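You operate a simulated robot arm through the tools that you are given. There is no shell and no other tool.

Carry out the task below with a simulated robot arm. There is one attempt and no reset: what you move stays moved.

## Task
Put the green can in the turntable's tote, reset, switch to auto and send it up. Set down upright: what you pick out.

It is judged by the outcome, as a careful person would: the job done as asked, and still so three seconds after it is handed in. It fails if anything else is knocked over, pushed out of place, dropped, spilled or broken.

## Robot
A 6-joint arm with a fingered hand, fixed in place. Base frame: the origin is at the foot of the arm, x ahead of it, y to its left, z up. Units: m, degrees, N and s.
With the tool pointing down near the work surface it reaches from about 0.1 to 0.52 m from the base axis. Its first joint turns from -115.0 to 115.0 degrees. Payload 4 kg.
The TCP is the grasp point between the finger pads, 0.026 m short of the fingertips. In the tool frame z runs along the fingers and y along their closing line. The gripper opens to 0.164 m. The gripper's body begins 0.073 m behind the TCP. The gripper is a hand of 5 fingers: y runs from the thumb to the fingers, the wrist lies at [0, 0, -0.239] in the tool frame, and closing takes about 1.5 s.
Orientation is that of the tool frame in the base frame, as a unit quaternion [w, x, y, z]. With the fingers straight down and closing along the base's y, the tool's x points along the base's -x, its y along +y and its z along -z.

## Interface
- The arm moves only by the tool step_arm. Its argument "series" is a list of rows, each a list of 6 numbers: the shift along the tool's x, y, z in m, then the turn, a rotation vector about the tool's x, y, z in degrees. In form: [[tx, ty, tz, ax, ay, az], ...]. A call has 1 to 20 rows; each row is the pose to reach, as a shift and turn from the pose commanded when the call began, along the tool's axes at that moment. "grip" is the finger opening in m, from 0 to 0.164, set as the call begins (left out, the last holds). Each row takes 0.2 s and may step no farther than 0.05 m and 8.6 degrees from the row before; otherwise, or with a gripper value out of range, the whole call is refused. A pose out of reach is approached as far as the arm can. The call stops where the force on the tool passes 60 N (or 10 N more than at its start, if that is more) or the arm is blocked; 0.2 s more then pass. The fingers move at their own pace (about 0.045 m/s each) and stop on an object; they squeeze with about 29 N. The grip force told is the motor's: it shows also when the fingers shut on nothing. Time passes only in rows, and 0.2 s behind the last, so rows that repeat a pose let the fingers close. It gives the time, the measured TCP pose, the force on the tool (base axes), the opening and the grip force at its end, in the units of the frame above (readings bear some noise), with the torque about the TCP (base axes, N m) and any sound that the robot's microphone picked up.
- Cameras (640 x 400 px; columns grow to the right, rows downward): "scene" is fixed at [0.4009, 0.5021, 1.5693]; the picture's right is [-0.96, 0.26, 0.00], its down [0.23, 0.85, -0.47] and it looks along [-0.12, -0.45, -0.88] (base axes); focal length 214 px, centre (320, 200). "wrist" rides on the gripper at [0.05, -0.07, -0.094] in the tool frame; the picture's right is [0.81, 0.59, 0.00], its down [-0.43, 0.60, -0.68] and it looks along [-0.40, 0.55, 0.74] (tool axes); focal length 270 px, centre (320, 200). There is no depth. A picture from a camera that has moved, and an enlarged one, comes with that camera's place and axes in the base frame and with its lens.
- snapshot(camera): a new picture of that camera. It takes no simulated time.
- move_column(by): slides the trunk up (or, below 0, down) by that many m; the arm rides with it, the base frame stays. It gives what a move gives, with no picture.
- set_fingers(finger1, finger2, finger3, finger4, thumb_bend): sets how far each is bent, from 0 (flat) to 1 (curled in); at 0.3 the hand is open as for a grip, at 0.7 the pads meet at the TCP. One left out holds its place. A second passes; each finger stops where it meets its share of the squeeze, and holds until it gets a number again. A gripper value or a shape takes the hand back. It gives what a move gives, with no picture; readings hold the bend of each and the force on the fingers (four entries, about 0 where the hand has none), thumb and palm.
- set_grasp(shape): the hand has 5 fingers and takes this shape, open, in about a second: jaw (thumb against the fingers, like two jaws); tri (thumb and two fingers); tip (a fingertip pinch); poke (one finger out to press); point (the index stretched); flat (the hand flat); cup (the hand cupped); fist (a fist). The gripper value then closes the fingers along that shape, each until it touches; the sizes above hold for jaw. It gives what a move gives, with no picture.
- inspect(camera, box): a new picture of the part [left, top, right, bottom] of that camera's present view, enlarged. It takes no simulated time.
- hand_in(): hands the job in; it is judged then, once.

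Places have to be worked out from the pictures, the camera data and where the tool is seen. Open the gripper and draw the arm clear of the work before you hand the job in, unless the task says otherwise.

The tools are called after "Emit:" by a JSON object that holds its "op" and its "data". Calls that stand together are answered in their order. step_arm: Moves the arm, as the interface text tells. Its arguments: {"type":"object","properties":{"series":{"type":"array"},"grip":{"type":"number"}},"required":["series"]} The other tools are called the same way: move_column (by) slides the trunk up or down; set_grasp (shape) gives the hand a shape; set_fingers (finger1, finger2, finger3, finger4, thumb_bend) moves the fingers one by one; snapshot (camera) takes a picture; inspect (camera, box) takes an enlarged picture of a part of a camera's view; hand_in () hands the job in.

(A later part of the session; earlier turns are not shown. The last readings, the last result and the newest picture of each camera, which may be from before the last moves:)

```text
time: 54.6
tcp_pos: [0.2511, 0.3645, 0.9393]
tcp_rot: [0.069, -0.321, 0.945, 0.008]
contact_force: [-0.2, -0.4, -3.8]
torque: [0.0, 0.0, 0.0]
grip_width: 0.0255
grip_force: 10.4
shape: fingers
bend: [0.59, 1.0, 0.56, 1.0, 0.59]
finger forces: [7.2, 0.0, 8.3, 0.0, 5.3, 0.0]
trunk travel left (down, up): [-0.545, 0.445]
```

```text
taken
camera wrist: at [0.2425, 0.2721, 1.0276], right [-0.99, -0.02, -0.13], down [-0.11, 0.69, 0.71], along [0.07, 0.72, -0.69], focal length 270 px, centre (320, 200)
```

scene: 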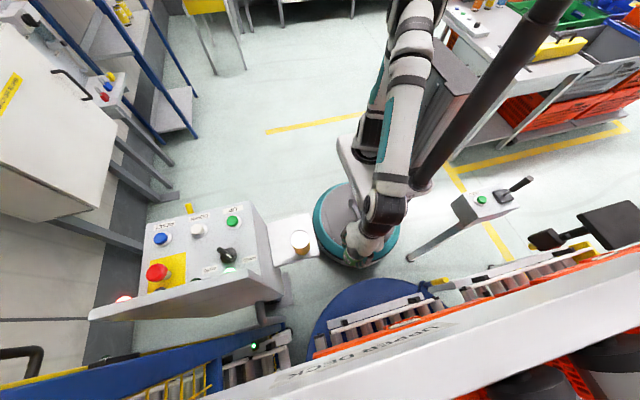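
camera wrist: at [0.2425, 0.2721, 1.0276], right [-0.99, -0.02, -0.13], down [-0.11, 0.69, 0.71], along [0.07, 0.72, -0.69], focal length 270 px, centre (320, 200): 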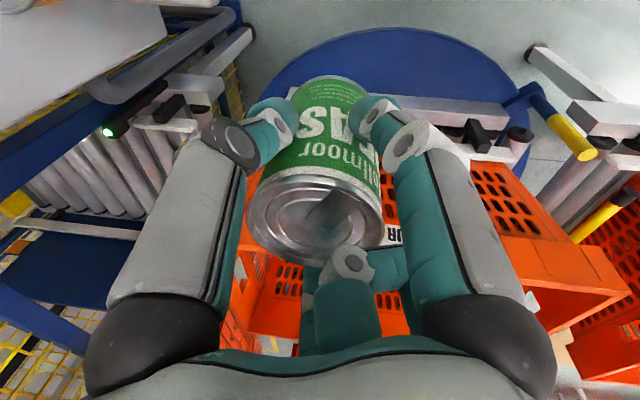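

From this view the near rim corner comes out at z≈0.807, y≈0.61, so the can's bottom (0.849) clears it by about 4 cm. I'll extend halfway towards the tote and check.

Emit:
{"op": "step_arm", "data": {"series": [[-0.0118, 0.0384, 0.0005, 0, 0, 0], [-0.0235, 0.0767, 0.001, 0, 0, 0], [-0.0353, 0.1151, 0.0014, 0, 0, 0], [-0.047, 0.1534, 0.0019, 0, 0, 0], [-0.0588, 0.1918, 0.0024, 0, 0, 0]]}}

Emit:
{"op": "snapshot", "data": {"camera": "scene"}}

Emit:
{"op": "snapshot", "data": {"camera": "wrist"}}

```text
time: 55.8
tcp_pos: [0.18, 0.5539, 0.9402]
tcp_rot: [0.069, -0.321, 0.945, 0.007]
contact_force: [0.5, 0.0, -2.4]
torque: [-0.04, 0.01, -0.01]
grip_width: 0.0248
grip_force: 10.2
shape: fingers
bend: [0.59, 1.0, 0.56, 1.0, 0.59]
finger forces: [7.2, 0.1, 8.3, 0.0, 5.3, 0.0]
trunk travel left (down, up): [-0.545, 0.445]
```

```text
taken
```

scene: 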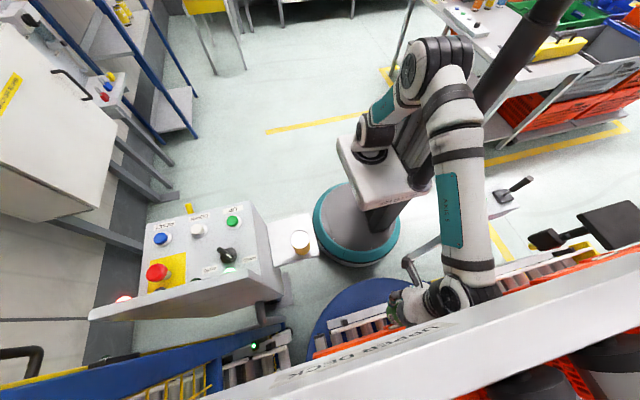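

```text
taken
camera wrist: at [0.1714, 0.4616, 1.0279], right [-0.99, -0.02, -0.13], down [-0.11, 0.69, 0.71], along [0.07, 0.72, -0.69], focal length 270 px, centre (320, 200)
```

wrist: 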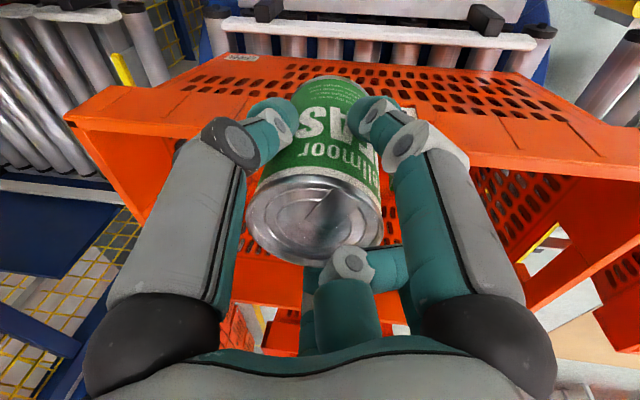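

The can is level and the forearm is about to pass under the deck edge (underside ≈1.29). To keep the forearm lower there, I'll drop the trunk slightly and raise the hand by the same amount.

Emit:
{"op": "move_column", "data": {"by": -0.03}}

Emit:
{"op": "step_arm", "data": {"series": [[-0.0041, -0.0009, -0.0298, 0, 0, 0], [-0.0041, -0.0009, -0.0298, 0, 0, 0]]}}

Emit:
{"op": "move_column", "data": {"by": -0.03}}

Emit:
{"op": "step_arm", "data": {"series": [[-0.0041, -0.0009, -0.0298, 0, 0, 0], [-0.0041, -0.0009, -0.0298, 0, 0, 0]]}}

Emit:
{"op": "inspect", "data": {"camera": "scene", "box": [340, 140, 580, 360]}}

```text
time: 56.5
tcp_pos: [0.1808, 0.552, 0.9107]
tcp_rot: [0.069, -0.321, 0.944, 0.008]
contact_force: [-0.3, 0.5, -3.3]
torque: [0.02, 0.02, 0.01]
grip_width: 0.025
grip_force: 10.3
shape: fingers
bend: [0.59, 1.0, 0.56, 1.0, 0.59]
finger forces: [7.2, 0.0, 8.4, 0.0, 5.2, 0.0]
trunk travel left (down, up): [-0.515, 0.475]
```

```text
time: 57.1
tcp_pos: [0.1796, 0.5534, 0.9414]
tcp_rot: [0.07, -0.321, 0.944, 0.008]
contact_force: [0.3, -0.8, -3.5]
torque: [-0.03, 0.02, 0.02]
grip_width: 0.0251
grip_force: 10.2
shape: fingers
bend: [0.59, 1.0, 0.56, 1.0, 0.59]
finger forces: [7.1, 0.0, 8.5, 0.0, 5.3, 0.0]
trunk travel left (down, up): [-0.515, 0.475]
```

```text
time: 57.9
tcp_pos: [0.1808, 0.5539, 0.9116]
tcp_rot: [0.069, -0.322, 0.944, 0.009]
contact_force: [0.4, 0.6, -2.6]
torque: [0.0, 0.03, -0.01]
grip_width: 0.0251
grip_force: 10.9
shape: fingers
bend: [0.59, 1.0, 0.56, 1.0, 0.59]
finger forces: [7.1, 0.1, 8.4, 0.0, 5.3, 0.0]
trunk travel left (down, up): [-0.485, 0.505]
```

```text
time: 58.5
tcp_pos: [0.1823, 0.5534, 0.9407]
tcp_rot: [0.069, -0.321, 0.944, 0.009]
contact_force: [0.0, 0.5, -3.1]
torque: [-0.01, -0.03, -0.02]
grip_width: 0.0248
grip_force: 10.6
shape: fingers
bend: [0.59, 1.0, 0.56, 1.0, 0.59]
finger forces: [7.0, 0.0, 8.4, 0.0, 5.3, 0.0]
trunk travel left (down, up): [-0.485, 0.505]
```

```text
1.82 times, centred on (460, 250) of scene
camera zoom: at [0.4009, 0.5021, 1.5693], right [-0.96, 0.26, 0.0], down [0.23, 0.85, -0.47], along [-0.12, -0.45, -0.88], focal length 390 px, centre (66, 109)
```

zoom: 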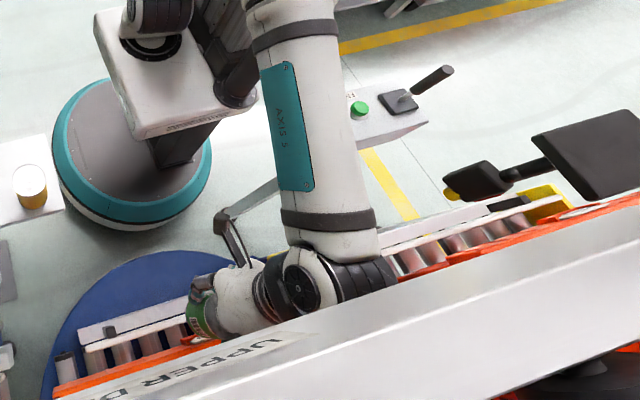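

The forearm radius is about 0.042 and it still looks clear of the deck. I'll extend the rest of the way over the tote at constant height, in smaller steps.

Emit:
{"op": "step_arm", "data": {"series": [[-0.0096, 0.0317, 0.0004, 0, 0, 0], [-0.0192, 0.0634, 0.0008, 0, 0, 0], [-0.0288, 0.0951, 0.0012, 0, 0, 0]]}}

Emit:
{"op": "snapshot", "data": {"camera": "wrist"}}

Emit:
{"op": "snapshot", "data": {"camera": "scene"}}

```text
time: 59.3
tcp_pos: [0.1457, 0.6487, 0.9392]
tcp_rot: [0.069, -0.322, 0.944, 0.007]
contact_force: [0.1, -0.4, -3.3]
torque: [-0.02, -0.01, -0.03]
grip_width: 0.0249
grip_force: 10.8
shape: fingers
bend: [0.59, 1.0, 0.56, 1.0, 0.59]
finger forces: [7.0, 0.0, 8.6, 0.1, 5.2, 0.1]
trunk travel left (down, up): [-0.485, 0.505]
```

```text
taken
camera wrist: at [0.136, 0.5559, 1.0276], right [-0.99, -0.02, -0.13], down [-0.11, 0.69, 0.71], along [0.07, 0.72, -0.69], focal length 270 px, centre (320, 200)
```

wrist: 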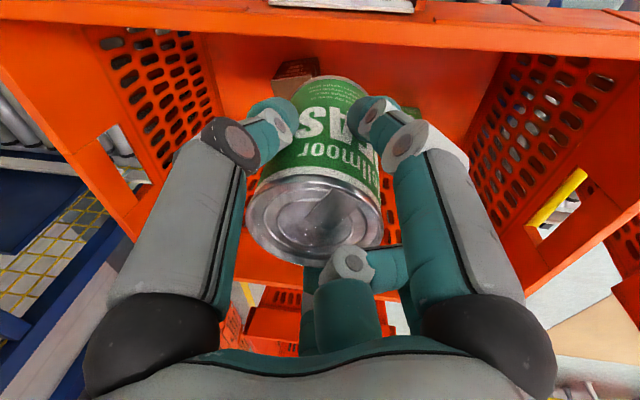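

```text
taken
```

scene: 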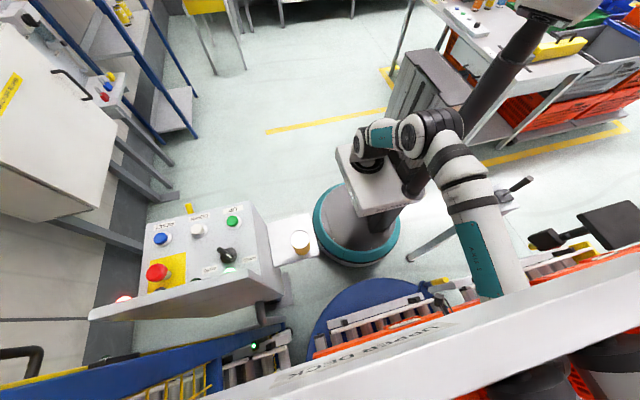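

I can see the tote floor now: a brown box at upper left and the green carton behind finger 1. I'll zoom in to locate them precisely and pick a free spot.

Emit:
{"op": "inspect", "data": {"camera": "wrist", "box": [200, 0, 500, 190]}}

```text
2.11 times, centred on (350, 95) of wrist
camera zoom: at [0.136, 0.5559, 1.0276], right [-0.99, -0.02, -0.13], down [-0.11, 0.69, 0.71], along [0.07, 0.72, -0.69], focal length 569 px, centre (257, 421)
```

zoom: 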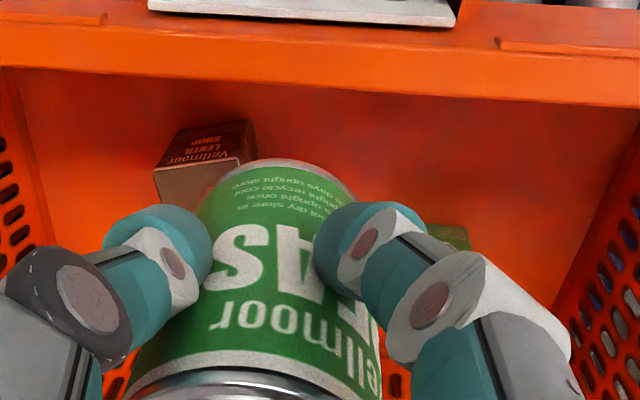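

A brown soup box is at x≈0.215–0.275, y≈0.74–0.775 and the green carton at x≈0.01–0.07, y≈0.77–0.83. A free spot is (0.143, 0.735). I'll move the can above it.

Emit:
{"op": "step_arm", "data": {"series": [[-0.0166, 0.0234, 0.0016, 0, 0, 0], [-0.0331, 0.0467, 0.0031, 0, 0, 0], [-0.0497, 0.0701, 0.0047, 0, 0, 0]]}}

Emit:
{"op": "snapshot", "data": {"camera": "wrist"}}

Emit:
{"op": "snapshot", "data": {"camera": "scene"}}

```text
time: 60.1
tcp_pos: [0.1419, 0.7133, 0.9277]
tcp_rot: [0.07, -0.322, 0.944, 0.013]
contact_force: [0.1, 0.1, -3.7]
torque: [-0.03, 0.0, 0.0]
grip_width: 0.0246
grip_force: 10.6
shape: fingers
bend: [0.59, 1.0, 0.56, 1.0, 0.59]
finger forces: [7.0, 0.0, 8.4, 0.0, 5.4, 0.0]
out of reach, approached as far as the arm can: row 3
trunk travel left (down, up): [-0.485, 0.505]
```

```text
taken
camera wrist: at [0.133, 0.6202, 1.0149], right [-0.99, -0.02, -0.13], down [-0.11, 0.69, 0.72], along [0.07, 0.73, -0.68], focal length 270 px, centre (320, 200)
```

wrist: 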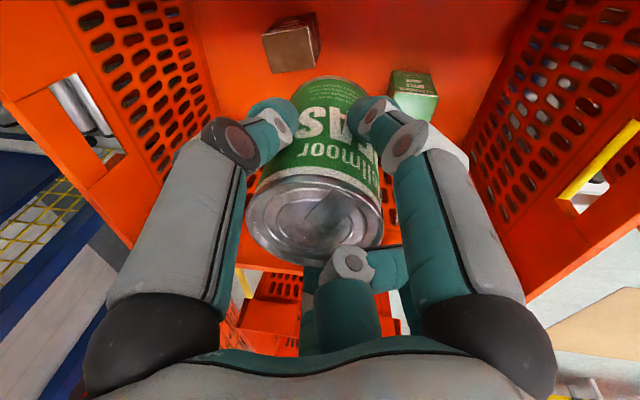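

```text
taken
```

scene: 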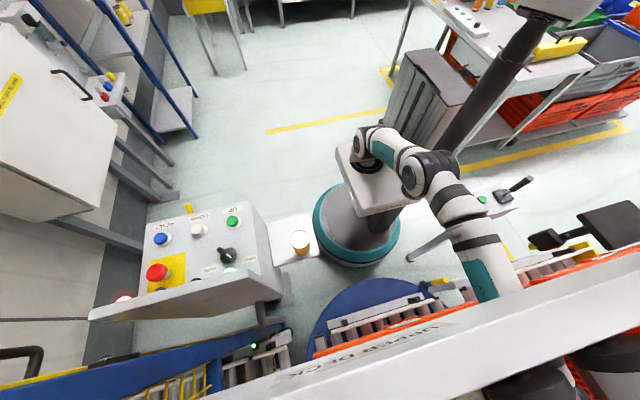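

The arm was at its limit there, which tells me the shoulder is lower than I'd assumed (≈0.68 now). Raising the trunk will give more reach and a steeper forearm over the rim. I'll first lower the can into the tote's mouth, then bring the trunk up.

Emit:
{"op": "step_arm", "data": {"series": [[0.0042, 0.0006, 0.0297, 0, 0, 0], [0.0084, 0.0012, 0.0594, 0, 0, 0], [0.0127, 0.0019, 0.0891, 0, 0, 0], [0.0169, 0.0025, 0.1188, 0, 0, 0], [0.0211, 0.0031, 0.1485, 0, 0, 0]]}}

Emit:
{"op": "snapshot", "data": {"camera": "wrist"}}

```text
time: 61.3
tcp_pos: [0.141, 0.7097, 0.7761]
tcp_rot: [0.07, -0.321, 0.944, 0.008]
contact_force: [0.1, -0.4, -2.5]
torque: [0.0, 0.01, -0.03]
grip_width: 0.0242
grip_force: 10.3
shape: fingers
bend: [0.59, 1.0, 0.56, 1.0, 0.59]
finger forces: [6.9, 0.1, 8.5, 0.1, 5.2, 0.1]
trunk travel left (down, up): [-0.485, 0.505]
```

```text
taken
camera wrist: at [0.1324, 0.6187, 0.8653], right [-0.99, -0.02, -0.13], down [-0.11, 0.69, 0.71], along [0.07, 0.72, -0.69], focal length 270 px, centre (320, 200)
```

wrist: 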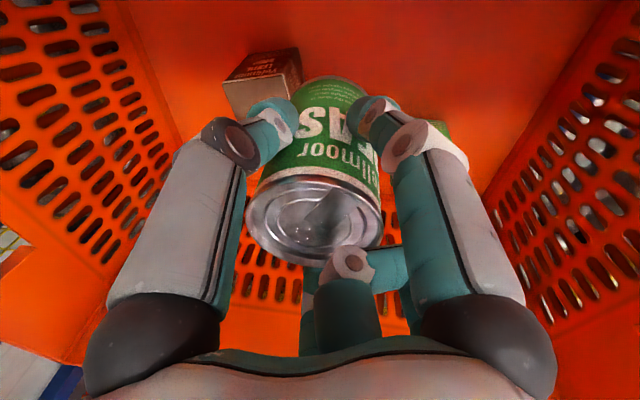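

The camera bracket would meet the near wall lower down, since it sits 9 cm behind the hand toward −y. Before going lower I'll yaw the hand by −45° so the camera moves to the side, and go a bit deeper in y. First I'll zoom in to recheck the neighbours.

Emit:
{"op": "inspect", "data": {"camera": "wrist", "box": [200, 20, 480, 190]}}

```text
2.29 times, centred on (340, 105) of wrist
camera zoom: at [0.1324, 0.6187, 0.8653], right [-0.99, -0.02, -0.13], down [-0.11, 0.69, 0.71], along [0.07, 0.72, -0.69], focal length 618 px, centre (274, 417)
```

zoom: 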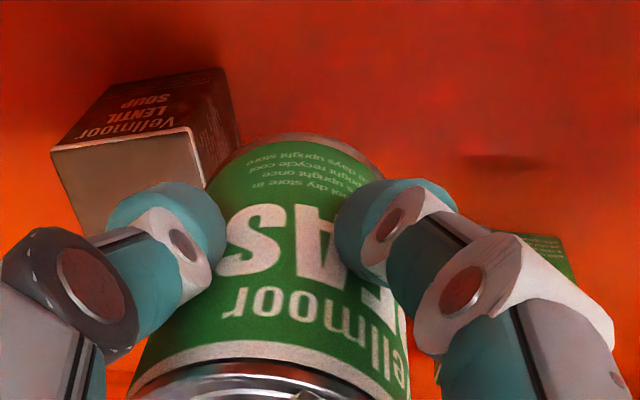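

The brown box's nearest side is at x≈0.20 and the carton starts at x≈0.06, y≈0.81. My target for the can is (0.125, 0.755). I'll yaw −45° about the vertical here, with the camera still above the rim.

Emit:
{"op": "step_arm", "data": {"series": [[0, 0, 0, 1.03, 0.22, 7.43], [0, 0, 0, 2.06, 0.45, 14.87], [0, 0, 0, 3.09, 0.68, 22.3], [0, 0, 0, 4.12, 0.9, 29.73], [0, 0, 0, 5.15, 1.12, 37.17], [0, 0, 0, 6.18, 1.35, 44.6]]}}

Emit:
{"op": "snapshot", "data": {"camera": "wrist"}}

```text
time: 62.7
tcp_pos: [0.1419, 0.7105, 0.7784]
tcp_rot: [0.067, 0.066, 0.995, -0.018]
contact_force: [-1.1, 0.4, -3.1]
torque: [-0.02, 0.02, 0.0]
grip_width: 0.0244
grip_force: 10.4
shape: fingers
bend: [0.59, 1.0, 0.56, 1.0, 0.59]
finger forces: [6.8, 0.1, 8.5, 0.0, 5.3, 0.1]
trunk travel left (down, up): [-0.485, 0.505]
```

```text
taken
camera wrist: at [0.0709, 0.6525, 0.8661], right [-0.72, 0.69, -0.13], down [0.42, 0.57, 0.71], along [0.56, 0.46, -0.69], focal length 270 px, centre (320, 200)
```

wrist: 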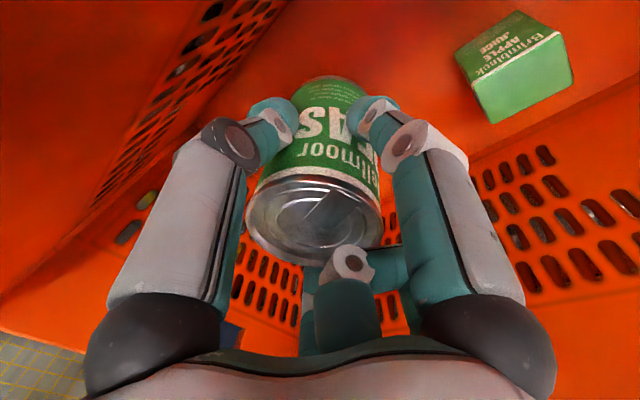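

The hand turned fine and both cartons are clear. Now I'll raise the trunk while the can is still high in the tote, alternating with lowering the hand.

Emit:
{"op": "move_column", "data": {"by": 0.13}}

Emit:
{"op": "snapshot", "data": {"camera": "wrist"}}

Emit:
{"op": "snapshot", "data": {"camera": "scene"}}

```text
time: 64.2
tcp_pos: [0.143, 0.7108, 0.9082]
tcp_rot: [0.067, 0.066, 0.995, -0.02]
contact_force: [-0.3, -0.3, -3.1]
torque: [0.01, 0.01, 0.01]
grip_width: 0.0241
grip_force: 10.3
shape: fingers
bend: [0.59, 1.0, 0.56, 1.0, 0.59]
finger forces: [6.8, 0.0, 8.5, 0.0, 5.4, 0.1]
trunk travel left (down, up): [-0.615, 0.375]
```

```text
taken
camera wrist: at [0.0711, 0.6524, 0.9957], right [-0.72, 0.69, -0.13], down [0.42, 0.57, 0.71], along [0.56, 0.46, -0.69], focal length 270 px, centre (320, 200)
```

wrist: 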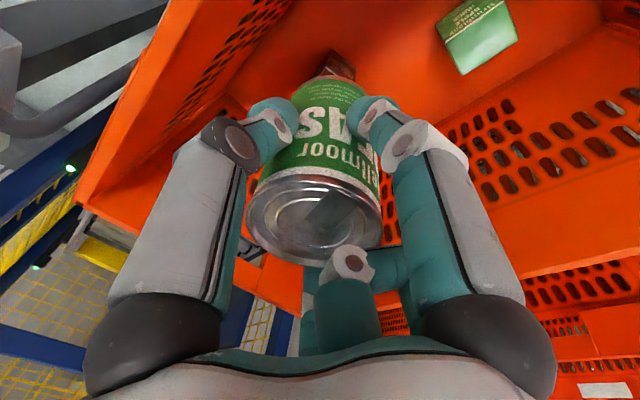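

```text
taken
```

scene: 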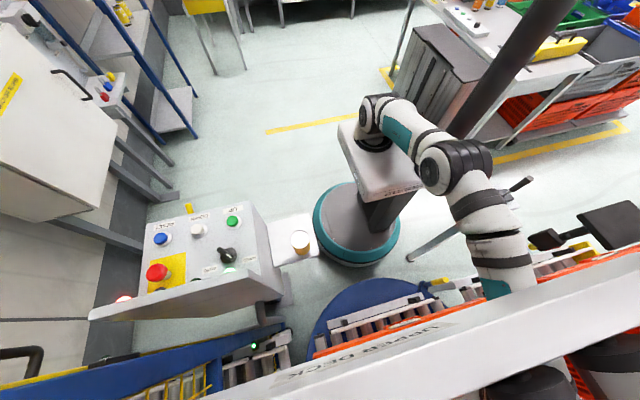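

Now I'll lower the hand 0.15 m while shifting over the chosen spot (0.125, 0.755).

Emit:
{"op": "step_arm", "data": {"series": [[0.0088, 0.0094, 0.0288, 0, 0, 0], [0.0176, 0.0188, 0.0575, 0, 0, 0], [0.0263, 0.0281, 0.0863, 0, 0, 0], [0.0351, 0.0375, 0.115, 0, 0, 0], [0.0439, 0.0469, 0.1438, 0, 0, 0]]}}

Emit:
{"op": "move_column", "data": {"by": 0.12}}

Emit:
{"op": "snapshot", "data": {"camera": "wrist"}}

Emit:
{"op": "snapshot", "data": {"camera": "scene"}}

```text
time: 65.5
tcp_pos: [0.1232, 0.7436, 0.7592]
tcp_rot: [0.066, 0.064, 0.996, -0.02]
contact_force: [0.5, 0.2, -3.6]
torque: [-0.03, 0.04, 0.01]
grip_width: 0.0244
grip_force: 10.1
shape: fingers
bend: [0.59, 1.0, 0.56, 1.0, 0.59]
finger forces: [6.7, 0.0, 8.5, 0.1, 5.1, 0.0]
out of reach, approached as far as the arm can: row 5
trunk travel left (down, up): [-0.615, 0.375]
```

```text
time: 67.0
tcp_pos: [0.121, 0.7436, 0.8782]
tcp_rot: [0.067, 0.066, 0.995, -0.019]
contact_force: [-0.1, -0.4, -3.5]
torque: [0.0, 0.03, -0.03]
grip_width: 0.0242
grip_force: 10.2
shape: fingers
bend: [0.59, 1.0, 0.56, 1.0, 0.59]
finger forces: [6.8, 0.1, 8.5, 0.1, 5.0, 0.0]
trunk travel left (down, up): [-0.735, 0.255]
```

```text
taken
camera wrist: at [0.0513, 0.685, 0.9668], right [-0.72, 0.69, -0.13], down [0.42, 0.57, 0.71], along [0.56, 0.46, -0.69], focal length 270 px, centre (320, 200)
```

wrist: 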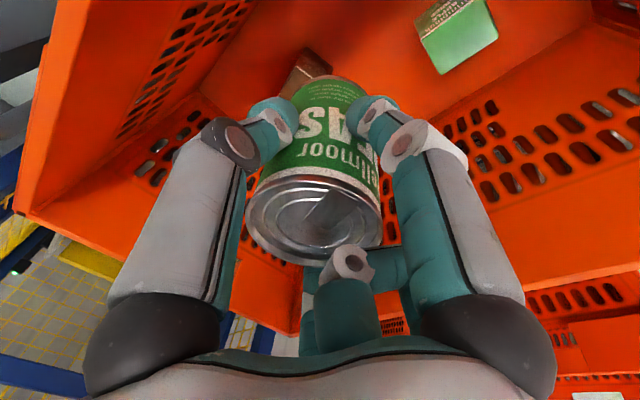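

```text
taken
```

scene: 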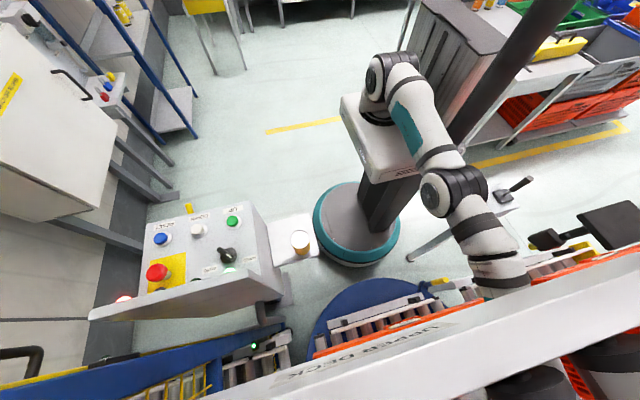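

The arm's reach shrinks when the trunk is too high, so I'll bring the trunk back down 0.14 m (which also lowers the can to z≈0.74), then settle at y≈0.73.

Emit:
{"op": "move_column", "data": {"by": -0.14}}

Emit:
{"op": "step_arm", "data": {"series": [[-0.0057, -0.013, 0.0011, 0, 0, 0], [-0.0015, -0.0123, 0.0308, 0, 0, 0], [0.0025, -0.0116, 0.0605, 0, 0, 0]]}}

Emit:
{"op": "snapshot", "data": {"camera": "wrist"}}

Emit:
{"op": "snapshot", "data": {"camera": "scene"}}

```text
time: 68.6
tcp_pos: [0.1228, 0.744, 0.7388]
tcp_rot: [0.067, 0.065, 0.995, -0.02]
contact_force: [0.1, 0.1, -3.6]
torque: [-0.02, 0.03, 0.01]
grip_width: 0.024
grip_force: 10.4
shape: fingers
bend: [0.59, 1.0, 0.56, 1.0, 0.59]
finger forces: [6.8, 0.0, 8.5, 0.1, 5.1, 0.1]
trunk travel left (down, up): [-0.595, 0.395]
```

```text
time: 69.4
tcp_pos: [0.1277, 0.7312, 0.6786]
tcp_rot: [0.067, 0.065, 0.995, -0.019]
contact_force: [0.4, 1.0, -2.8]
torque: [-0.03, 0.03, 0.02]
grip_width: 0.0237
grip_force: 10.0
shape: fingers
bend: [0.59, 1.0, 0.56, 1.0, 0.59]
finger forces: [6.8, 0.0, 8.4, 0.1, 5.0, 0.0]
trunk travel left (down, up): [-0.595, 0.395]
```

```text
taken
camera wrist: at [0.0558, 0.6723, 0.7666], right [-0.72, 0.69, -0.13], down [0.42, 0.57, 0.71], along [0.56, 0.46, -0.69], focal length 270 px, centre (320, 200)
```

wrist: 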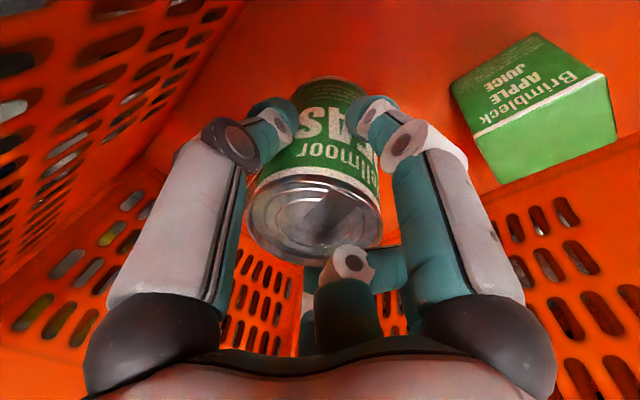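

```text
taken
```

scene: 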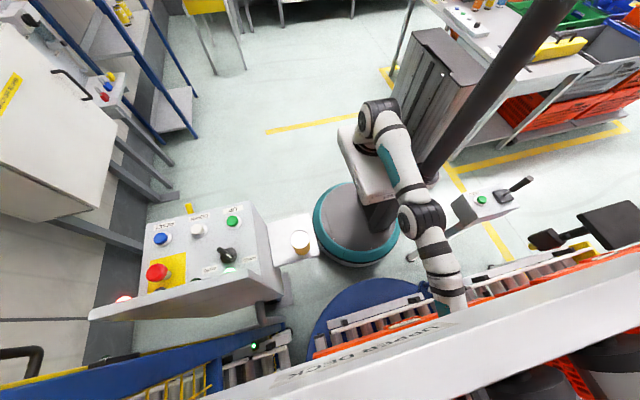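

The pose is comfortable, with the forearm about 10 cm above the rim. I'll lower to TCP z≈0.60, where the can's bottom should be about 2 cm above the floor.

Emit:
{"op": "step_arm", "data": {"series": [[0.0027, 0.0006, 0.0195, 0, 0, 0], [0.0054, 0.0012, 0.039, 0, 0, 0], [0.008, 0.0018, 0.0586, 0, 0, 0], [0.0107, 0.0024, 0.0781, 0, 0, 0], [0.0107, 0.0024, 0.0781, 0, 0, 0]]}}

Emit:
{"op": "snapshot", "data": {"camera": "wrist"}}

Emit:
{"op": "snapshot", "data": {"camera": "scene"}}

```text
time: 70.6
tcp_pos: [0.1253, 0.7163, 0.6049]
tcp_rot: [0.067, 0.065, 0.995, -0.019]
contact_force: [0.2, -0.1, -2.4]
torque: [-0.02, 0.07, 0.01]
grip_width: 0.024
grip_force: 9.9
shape: fingers
bend: [0.59, 1.0, 0.56, 1.0, 0.59]
finger forces: [6.9, 0.0, 8.5, 0.1, 5.0, 0.0]
out of reach, approached as far as the arm can: row 2, 3, 4, 5
trunk travel left (down, up): [-0.595, 0.395]
```

```text
taken
camera wrist: at [0.0542, 0.6567, 0.6926], right [-0.72, 0.69, -0.13], down [0.42, 0.57, 0.71], along [0.56, 0.46, -0.69], focal length 270 px, centre (320, 200)
```

wrist: 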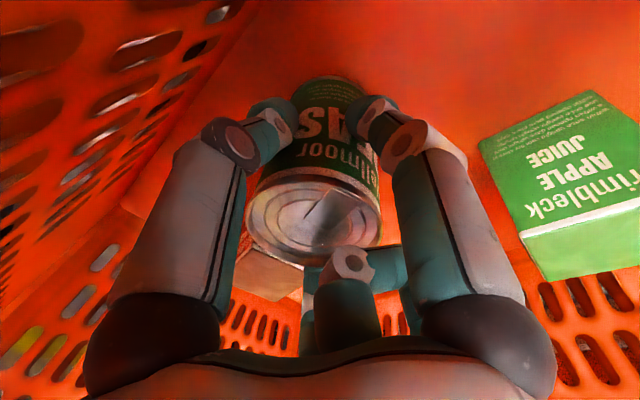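

```text
taken
```

scene: 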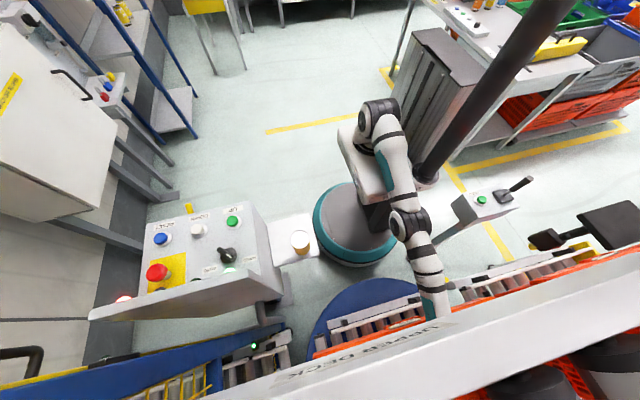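

The arm is at its reach limit again here (y slipped to 0.716). I'll raise the hand slightly and lower the trunk by 7 cm to regain reach.

Emit:
{"op": "step_arm", "data": {"series": [[-0.0021, 0.0043, -0.02, 0, 0, 0], [-0.0041, 0.0087, -0.04, 0, 0, 0], [-0.0062, 0.013, -0.0601, 0, 0, 0]]}}

Emit:
{"op": "move_column", "data": {"by": -0.07}}

Emit:
{"op": "snapshot", "data": {"camera": "wrist"}}

Emit:
{"op": "snapshot", "data": {"camera": "scene"}}

```text
time: 71.4
tcp_pos: [0.1242, 0.7293, 0.6645]
tcp_rot: [0.067, 0.065, 0.995, -0.02]
contact_force: [-0.6, 0.2, -3.0]
torque: [0.02, 0.03, 0.02]
grip_width: 0.0237
grip_force: 10.0
shape: fingers
bend: [0.59, 1.0, 0.56, 1.0, 0.59]
finger forces: [6.6, 0.0, 8.4, 0.0, 5.0, 0.0]
trunk travel left (down, up): [-0.595, 0.395]
```

```text
time: 72.5
tcp_pos: [0.1241, 0.7288, 0.595]
tcp_rot: [0.068, 0.065, 0.995, -0.019]
contact_force: [0.4, -0.2, -3.1]
torque: [-0.03, 0.03, 0.02]
grip_width: 0.024
grip_force: 10.1
shape: fingers
bend: [0.59, 1.0, 0.56, 1.0, 0.59]
finger forces: [6.7, 0.1, 8.5, 0.0, 5.0, 0.0]
trunk travel left (down, up): [-0.525, 0.465]
```

```text
taken
camera wrist: at [0.0535, 0.6704, 0.6826], right [-0.72, 0.69, -0.13], down [0.42, 0.57, 0.71], along [0.56, 0.46, -0.69], focal length 270 px, centre (320, 200)
```

wrist: 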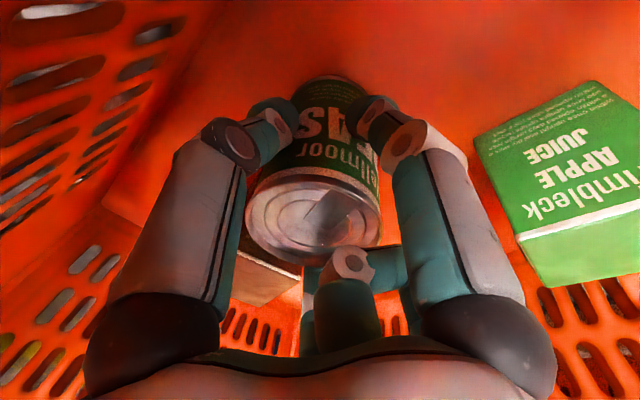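

```text
taken
```

scene: 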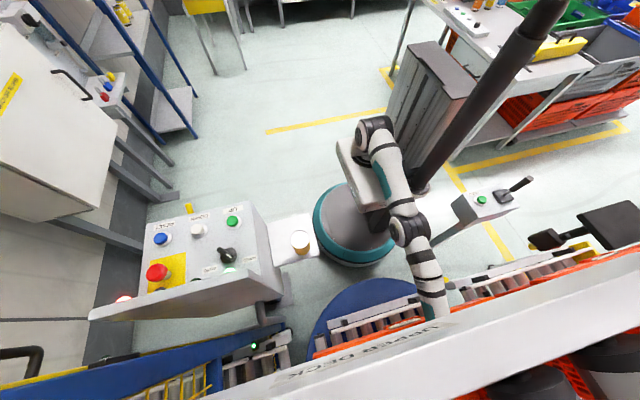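

The can is now about 1.5 cm above the expected floor. I'll lower in 5 mm steps, watching the vertical force for touch-down.

Emit:
{"op": "step_arm", "data": {"series": [[0.0007, 0.0002, 0.005, 0, 0, 0], [0.0014, 0.0003, 0.0099, 0, 0, 0], [0.0014, 0.0003, 0.0099, 0, 0, 0]]}}

Emit:
{"op": "step_arm", "data": {"series": [[0.0004, 0.0001, 0.0025, 0, 0, 0], [0.0007, 0.0002, 0.005, 0, 0, 0], [0.0007, 0.0002, 0.005, 0, 0, 0]]}}

```text
time: 73.3
tcp_pos: [0.125, 0.7297, 0.5867]
tcp_rot: [0.067, 0.065, 0.996, -0.016]
contact_force: [-1.4, -0.2, 13.3]
torque: [-0.01, -0.02, 0.02]
grip_width: 0.0231
grip_force: 12.0
shape: fingers
bend: [0.59, 1.0, 0.56, 1.0, 0.59]
finger forces: [8.6, 0.1, 9.8, 0.1, 5.9, 0.0]
trunk travel left (down, up): [-0.525, 0.465]
```

```text
time: 74.1
tcp_pos: [0.1226, 0.7285, 0.5825]
tcp_rot: [0.067, 0.064, 0.996, -0.017]
contact_force: [-2.3, 6.0, 24.7]
torque: [0.23, 0.11, 0.0]
grip_width: 0.022
grip_force: 17.1
shape: fingers
bend: [0.59, 1.0, 0.55, 1.0, 0.59]
finger forces: [8.6, 10.7, 10.7, 0.1, 5.1, 0.0]
trunk travel left (down, up): [-0.525, 0.465]
```

The can touched down at TCP z≈0.588, and my second step pressed it a bit. I'll back up 5 mm to relieve the force before releasing.

Emit:
{"op": "step_arm", "data": {"series": [[-0.0004, -0.0001, -0.0025, 0, 0, 0], [-0.0008, -0.0002, -0.0058, 0, 0, 0], [-0.0008, -0.0002, -0.0058, 0, 0, 0]]}}

Emit:
{"op": "snapshot", "data": {"camera": "wrist"}}

```text
time: 74.9
tcp_pos: [0.1247, 0.7273, 0.5845]
tcp_rot: [0.067, 0.066, 0.995, -0.021]
contact_force: [-0.8, -0.7, -1.3]
torque: [0.0, 0.03, 0.03]
grip_width: 0.0223
grip_force: 10.4
shape: fingers
bend: [0.59, 1.0, 0.55, 1.0, 0.59]
finger forces: [7.0, 0.0, 8.6, 0.0, 5.2, 0.1]
trunk travel left (down, up): [-0.525, 0.465]
```

```text
taken
camera wrist: at [0.0534, 0.6689, 0.6727], right [-0.72, 0.68, -0.13], down [0.42, 0.57, 0.71], along [0.56, 0.46, -0.69], focal length 270 px, centre (320, 200)
```

wrist: 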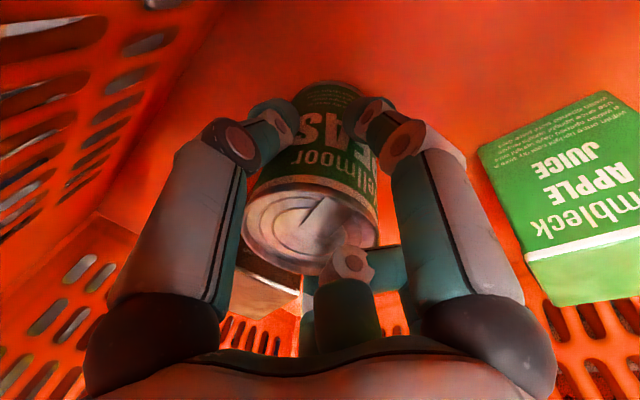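

The load is now nearly all on the floor (−1.3 N of the 3.2 N weight). I'll release by opening the three digits evenly, just off the can first.

Emit:
{"op": "set_fingers", "data": {"finger1": 0.52, "finger3": 0.52, "thumb_bend": 0.52}}

Emit:
{"op": "set_fingers", "data": {"finger1": 0.47, "finger3": 0.46, "thumb_bend": 0.47}}

Emit:
{"op": "snapshot", "data": {"camera": "wrist"}}

```text
time: 75.9
tcp_pos: [0.1249, 0.7294, 0.585]
tcp_rot: [0.067, 0.065, 0.995, -0.021]
contact_force: [-0.4, -1.0, 0.1]
torque: [0.0, -0.01, -0.01]
grip_width: 0.0372
grip_force: 0.0
shape: fingers
bend: [0.52, 1.0, 0.52, 1.0, 0.52]
finger forces: [0.1, 0.0, 0.0, 0.0, 0.0, 0.1]
trunk travel left (down, up): [-0.525, 0.465]
```

```text
time: 76.9
tcp_pos: [0.1249, 0.7284, 0.5857]
tcp_rot: [0.067, 0.066, 0.995, -0.02]
contact_force: [-0.1, -0.7, -0.6]
torque: [-0.02, 0.03, 0.0]
grip_width: 0.0496
grip_force: 0.0
shape: fingers
bend: [0.47, 1.0, 0.46, 1.0, 0.47]
finger forces: [0.1, 0.0, 0.0, 0.0, 0.1, 0.1]
trunk travel left (down, up): [-0.525, 0.465]
```

```text
taken
camera wrist: at [0.0535, 0.6702, 0.6736], right [-0.72, 0.69, -0.13], down [0.42, 0.57, 0.71], along [0.56, 0.46, -0.69], focal length 270 px, centre (320, 200)
```

wrist: 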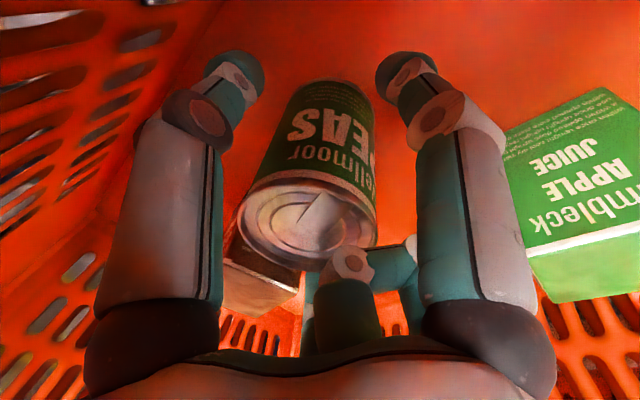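

The can stands free on the tote floor. I'll rise straight up with the trunk first, then check the can.

Emit:
{"op": "move_column", "data": {"by": 0.12}}

Emit:
{"op": "snapshot", "data": {"camera": "wrist"}}

```text
time: 78.4
tcp_pos: [0.1252, 0.7289, 0.7061]
tcp_rot: [0.066, 0.066, 0.995, -0.021]
contact_force: [0.5, -0.2, 0.4]
torque: [-0.01, -0.01, -0.03]
grip_width: 0.0496
grip_force: 0.0
shape: fingers
bend: [0.47, 1.0, 0.46, 1.0, 0.47]
finger forces: [0.0, 0.0, 0.1, 0.0, 0.0, 0.0]
trunk travel left (down, up): [-0.645, 0.345]
```

```text
taken
camera wrist: at [0.0535, 0.6702, 0.7934], right [-0.72, 0.69, -0.13], down [0.42, 0.57, 0.71], along [0.56, 0.46, -0.69], focal length 270 px, centre (320, 200)
```

wrist: 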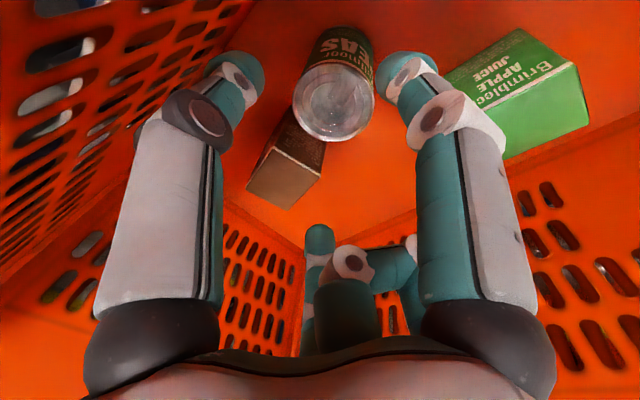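

The can stands upright between the brown box and the green carton, all undisturbed. I'll continue up and then retract out from under the deck.

Emit:
{"op": "step_arm", "data": {"series": [[-0.0054, -0.0012, -0.0396, 0, 0, 0], [-0.0109, -0.0025, -0.0791, 0, 0, 0], [-0.0163, -0.0037, -0.1187, 0, 0, 0], [-0.0218, -0.005, -0.1582, 0, 0, 0], [-0.0245, -0.0056, -0.178, 0, 0, 0]]}}

Emit:
{"op": "snapshot", "data": {"camera": "wrist"}}

Emit:
{"op": "snapshot", "data": {"camera": "scene"}}

```text
time: 79.6
tcp_pos: [0.1239, 0.7284, 0.8861]
tcp_rot: [0.067, 0.065, 0.995, -0.02]
contact_force: [-0.2, 0.2, 0.1]
torque: [0.01, 0.0, 0.02]
grip_width: 0.0495
grip_force: 0.0
shape: fingers
bend: [0.47, 1.0, 0.46, 1.0, 0.47]
finger forces: [0.1, 0.1, 0.1, 0.0, 0.1, 0.0]
trunk travel left (down, up): [-0.645, 0.345]
```

```text
taken
camera wrist: at [0.0528, 0.6696, 0.9731], right [-0.72, 0.69, -0.13], down [0.42, 0.57, 0.71], along [0.56, 0.46, -0.69], focal length 270 px, centre (320, 200)
```

wrist: 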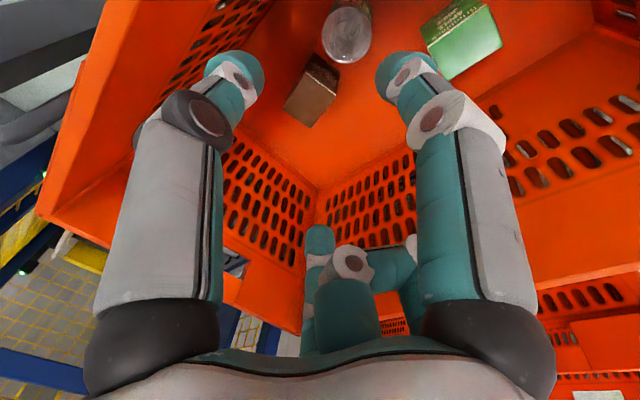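

```text
taken
```

scene: 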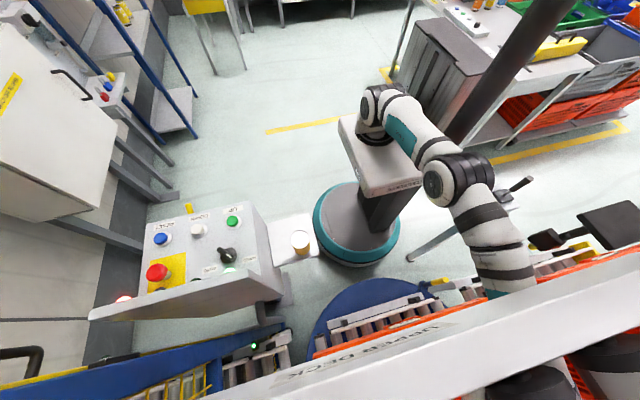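

All three items in the tote are standing. Now I'll retract in −y at this height, with the fingertips 5 cm above the rim.

Emit:
{"op": "step_arm", "data": {"series": [[-0.0052, -0.0396, 0.0019, 0, 0, 0], [-0.0103, -0.0792, 0.0039, 0, 0, 0], [-0.0155, -0.1188, 0.0058, 0, 0, 0], [-0.0206, -0.1585, 0.0078, 0, 0, 0], [-0.0258, -0.1981, 0.0097, 0, 0, 0], [-0.0309, -0.2377, 0.0117, 0, 0, 0], [-0.0361, -0.2773, 0.0136, 0, 0, 0], [-0.0412, -0.3169, 0.0156, 0, 0, 0]]}}

Emit:
{"op": "snapshot", "data": {"camera": "wrist"}}

Emit:
{"op": "snapshot", "data": {"camera": "scene"}}

```text
time: 81.4
tcp_pos: [0.1264, 0.4068, 0.8845]
tcp_rot: [0.066, 0.066, 0.995, -0.019]
contact_force: [-0.3, -0.2, 0.6]
torque: [0.0, -0.02, -0.04]
grip_width: 0.0496
grip_force: 0.0
shape: fingers
bend: [0.47, 1.0, 0.46, 1.0, 0.47]
finger forces: [0.1, 0.1, 0.0, 0.1, 0.1, 0.1]
trunk travel left (down, up): [-0.645, 0.345]
```

```text
taken
camera wrist: at [0.0551, 0.3485, 0.9726], right [-0.72, 0.69, -0.13], down [0.42, 0.57, 0.71], along [0.56, 0.46, -0.69], focal length 270 px, centre (320, 200)
```

wrist: 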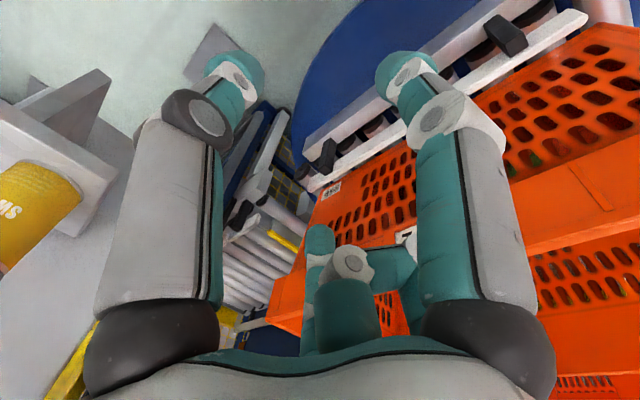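

```text
taken
```

scene: 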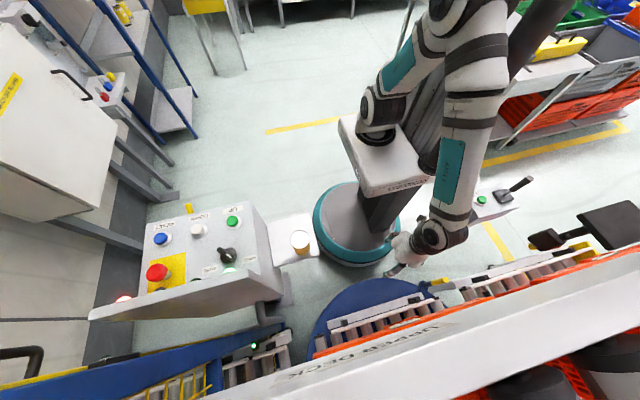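

The hand is out and clear. Next is the console, so I'll raise the trunk by 0.25 m and re-level the hand.

Emit:
{"op": "move_column", "data": {"by": 0.25}}

Emit:
{"op": "step_arm", "data": {"series": [[-0.0, -0.03, 0, -1.72, 7.81, 0], [-0.02, -0.06, 0, -1.72, 7.81, 0], [-0.05, -0.09, 0, -1.72, 7.81, 0], [-0.09, -0.11, 0, -1.72, 7.81, 0], [-0.13, -0.13, 0, -1.72, 7.81, 0], [-0.17, -0.15, 0, -1.72, 7.81, 0], [-0.21, -0.17, 0, -1.72, 7.81, 0]]}}

Emit:
{"op": "snapshot", "data": {"camera": "scene"}}

```text
time: 84.0
tcp_pos: [0.125, 0.4083, 1.1344]
tcp_rot: [0.067, 0.064, 0.995, -0.021]
contact_force: [1.1, 0.1, -0.9]
torque: [-0.01, -0.02, 0.01]
grip_width: 0.0497
grip_force: 0.0
shape: fingers
bend: [0.47, 1.0, 0.46, 1.0, 0.47]
finger forces: [0.1, 0.0, 0.0, 0.1, 0.0, 0.1]
trunk travel left (down, up): [-0.895, 0.095]
```

```text
time: 85.0
tcp_pos: [0.1996, 0.2987, 1.1532]
tcp_rot: [-0.001, 0.082, 0.997, 0.012]
contact_force: [1.4, 1.8, -0.1]
torque: [-0.17, 0.07, 0.0]
grip_width: 0.0497
grip_force: 0.1
shape: fingers
bend: [0.47, 1.0, 0.46, 1.0, 0.47]
finger forces: [0.0, 0.0, 0.0, 0.0, 0.1, 0.0]
trunk travel left (down, up): [-0.895, 0.095]
stopped in row 5: the force on the tool passed its limit at 117 N (the readings are from after the stop); the commanded pose is now the measured one
```

```text
taken
```

scene: 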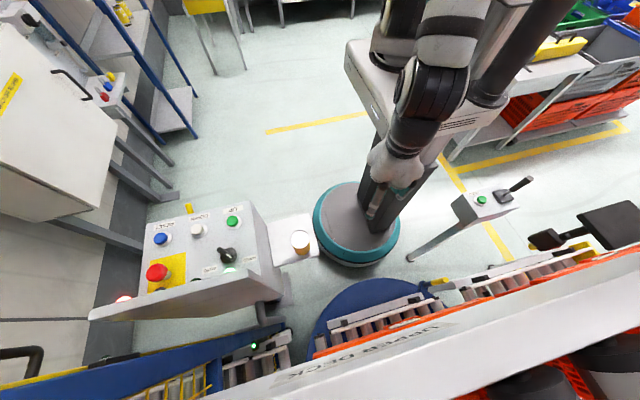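

The motion stopped on a force spike. The hand is probably too close to the robot's own mast or arm at this short radius. I'll take a close look before moving.

Emit:
{"op": "inspect", "data": {"camera": "scene", "box": [310, 0, 530, 240]}}

Emit:
{"op": "snapshot", "data": {"camera": "wrist"}}

```text
1.67 times, centred on (420, 120) of scene
camera zoom: at [0.4009, 0.5021, 1.5693], right [-0.96, 0.26, 0.0], down [0.23, 0.85, -0.47], along [-0.12, -0.45, -0.88], focal length 358 px, centre (153, 333)
```

zoom: 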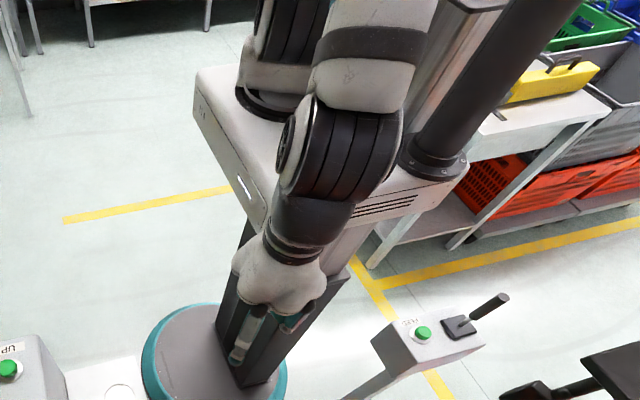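

```text
taken
camera wrist: at [0.1377, 0.2359, 1.2455], right [-0.7, 0.71, 0.02], down [0.52, 0.5, 0.69], along [0.48, 0.49, -0.72], focal length 270 px, centre (320, 200)
```

wrist: 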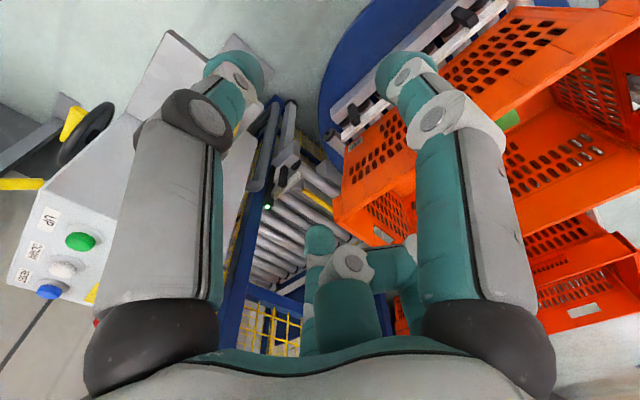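

The camera bracket on the hand's inner side evidently touched the robot's own trunk box. I'll move outward, away from it, before heading to the console.

Emit:
{"op": "step_arm", "data": {"series": [[-0.022, 0.019, -0.007, 0, 0, 0], [-0.0445, 0.0381, -0.0143, 0, 0, 0], [-0.067, 0.057, -0.0215, 0, 0, 0], [-0.0889, 0.0762, -0.0286, 0, 0, 0]]}}

Emit:
{"op": "set_fingers", "data": {"finger1": 0.68, "finger3": 0.68, "thumb_bend": 0.68}}

Emit:
{"op": "snapshot", "data": {"camera": "wrist"}}

Emit:
{"op": "snapshot", "data": {"camera": "scene"}}

```text
time: 86.0
tcp_pos: [0.2996, 0.3569, 1.182]
tcp_rot: [-0.001, 0.081, 0.997, 0.012]
contact_force: [0.6, 0.3, 0.1]
torque: [-0.03, 0.0, 0.02]
grip_width: 0.0496
grip_force: 0.1
shape: fingers
bend: [0.47, 1.0, 0.46, 1.0, 0.47]
finger forces: [0.0, 0.1, 0.0, 0.0, 0.0, 0.0]
trunk travel left (down, up): [-0.895, 0.095]
```

```text
time: 87.0
tcp_pos: [0.2983, 0.3583, 1.1824]
tcp_rot: [-0.001, 0.081, 0.997, 0.012]
contact_force: [-0.6, -0.5, 0.0]
torque: [0.0, 0.02, -0.02]
grip_width: 0.0
grip_force: 0.1
shape: fingers
bend: [0.68, 1.0, 0.68, 1.0, 0.68]
finger forces: [0.1, 0.0, 0.0, 0.0, 0.0, 0.0]
trunk travel left (down, up): [-0.895, 0.095]
```

```text
taken
camera wrist: at [0.2374, 0.2939, 1.2754], right [-0.7, 0.71, 0.02], down [0.52, 0.5, 0.69], along [0.48, 0.49, -0.72], focal length 270 px, centre (320, 200)
```

wrist: 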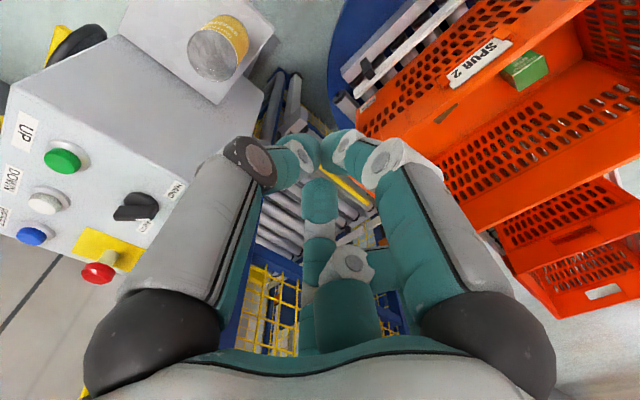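

```text
taken
```

scene: 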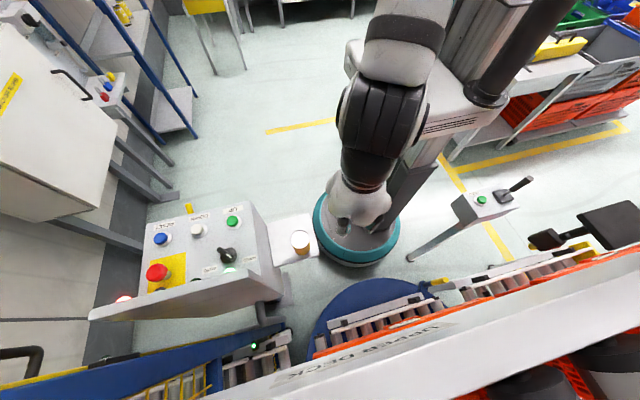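

The three fingertips meet on the tool axis, forming a neat presser. I'll travel around to the operator side of the console, above RESET, yawing so the camera stays on the robot side.

Emit:
{"op": "step_arm", "data": {"series": [[-0.0293, -0.0218, -0.0036, 0, 0, 4.77], [-0.0586, -0.0435, -0.0073, 0, 0, 9.53], [-0.0879, -0.0653, -0.0109, 0, 0, 14.3], [-0.1171, -0.0871, -0.0145, 0, 0, 19.07], [-0.1464, -0.1088, -0.0182, 0, 0, 23.83], [-0.1757, -0.1306, -0.0218, 0, 0, 28.6], [-0.221, -0.1283, -0.0169, 0, 0, 28.6], [-0.2663, -0.126, -0.012, 0, 0, 28.6], [-0.3116, -0.1237, -0.0072, 0, 0, 28.6], [-0.3569, -0.1213, -0.0023, 0, 0, 28.6], [-0.4022, -0.119, 0.0026, 0, 0, 28.6], [-0.4475, -0.1167, 0.0075, 0, 0, 28.6]]}}

Emit:
{"op": "snapshot", "data": {"camera": "wrist"}}

Emit:
{"op": "snapshot", "data": {"camera": "scene"}}

```text
time: 89.6
tcp_pos: [0.7218, 0.1727, 1.1712]
tcp_rot: [-0.005, 0.325, 0.946, 0.011]
contact_force: [0.1, 0.4, 0.4]
torque: [0.02, 0.02, 0.02]
grip_width: 0.0
grip_force: 0.1
shape: fingers
bend: [0.68, 1.0, 0.68, 1.0, 0.68]
finger forces: [0.0, 0.0, 0.1, 0.0, 0.1, 0.0]
trunk travel left (down, up): [-0.895, 0.095]
```

```text
taken
camera wrist: at [0.64, 0.1465, 1.2634], right [-0.28, 0.96, 0.02], down [0.71, 0.19, 0.68], along [0.65, 0.21, -0.73], focal length 270 px, centre (320, 200)
```

wrist: 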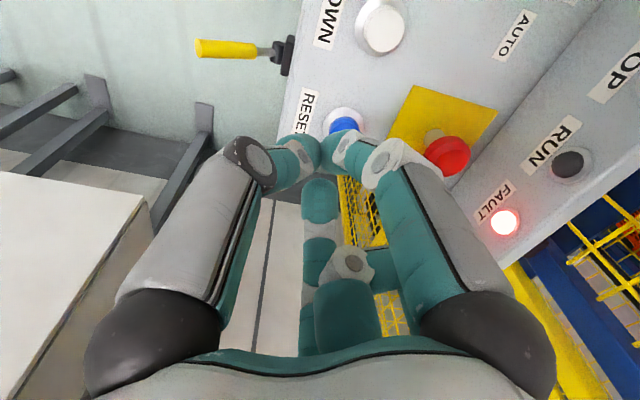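

```text
taken
```

scene: 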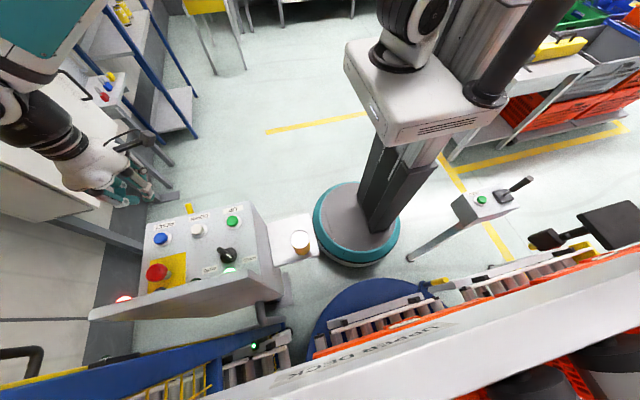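

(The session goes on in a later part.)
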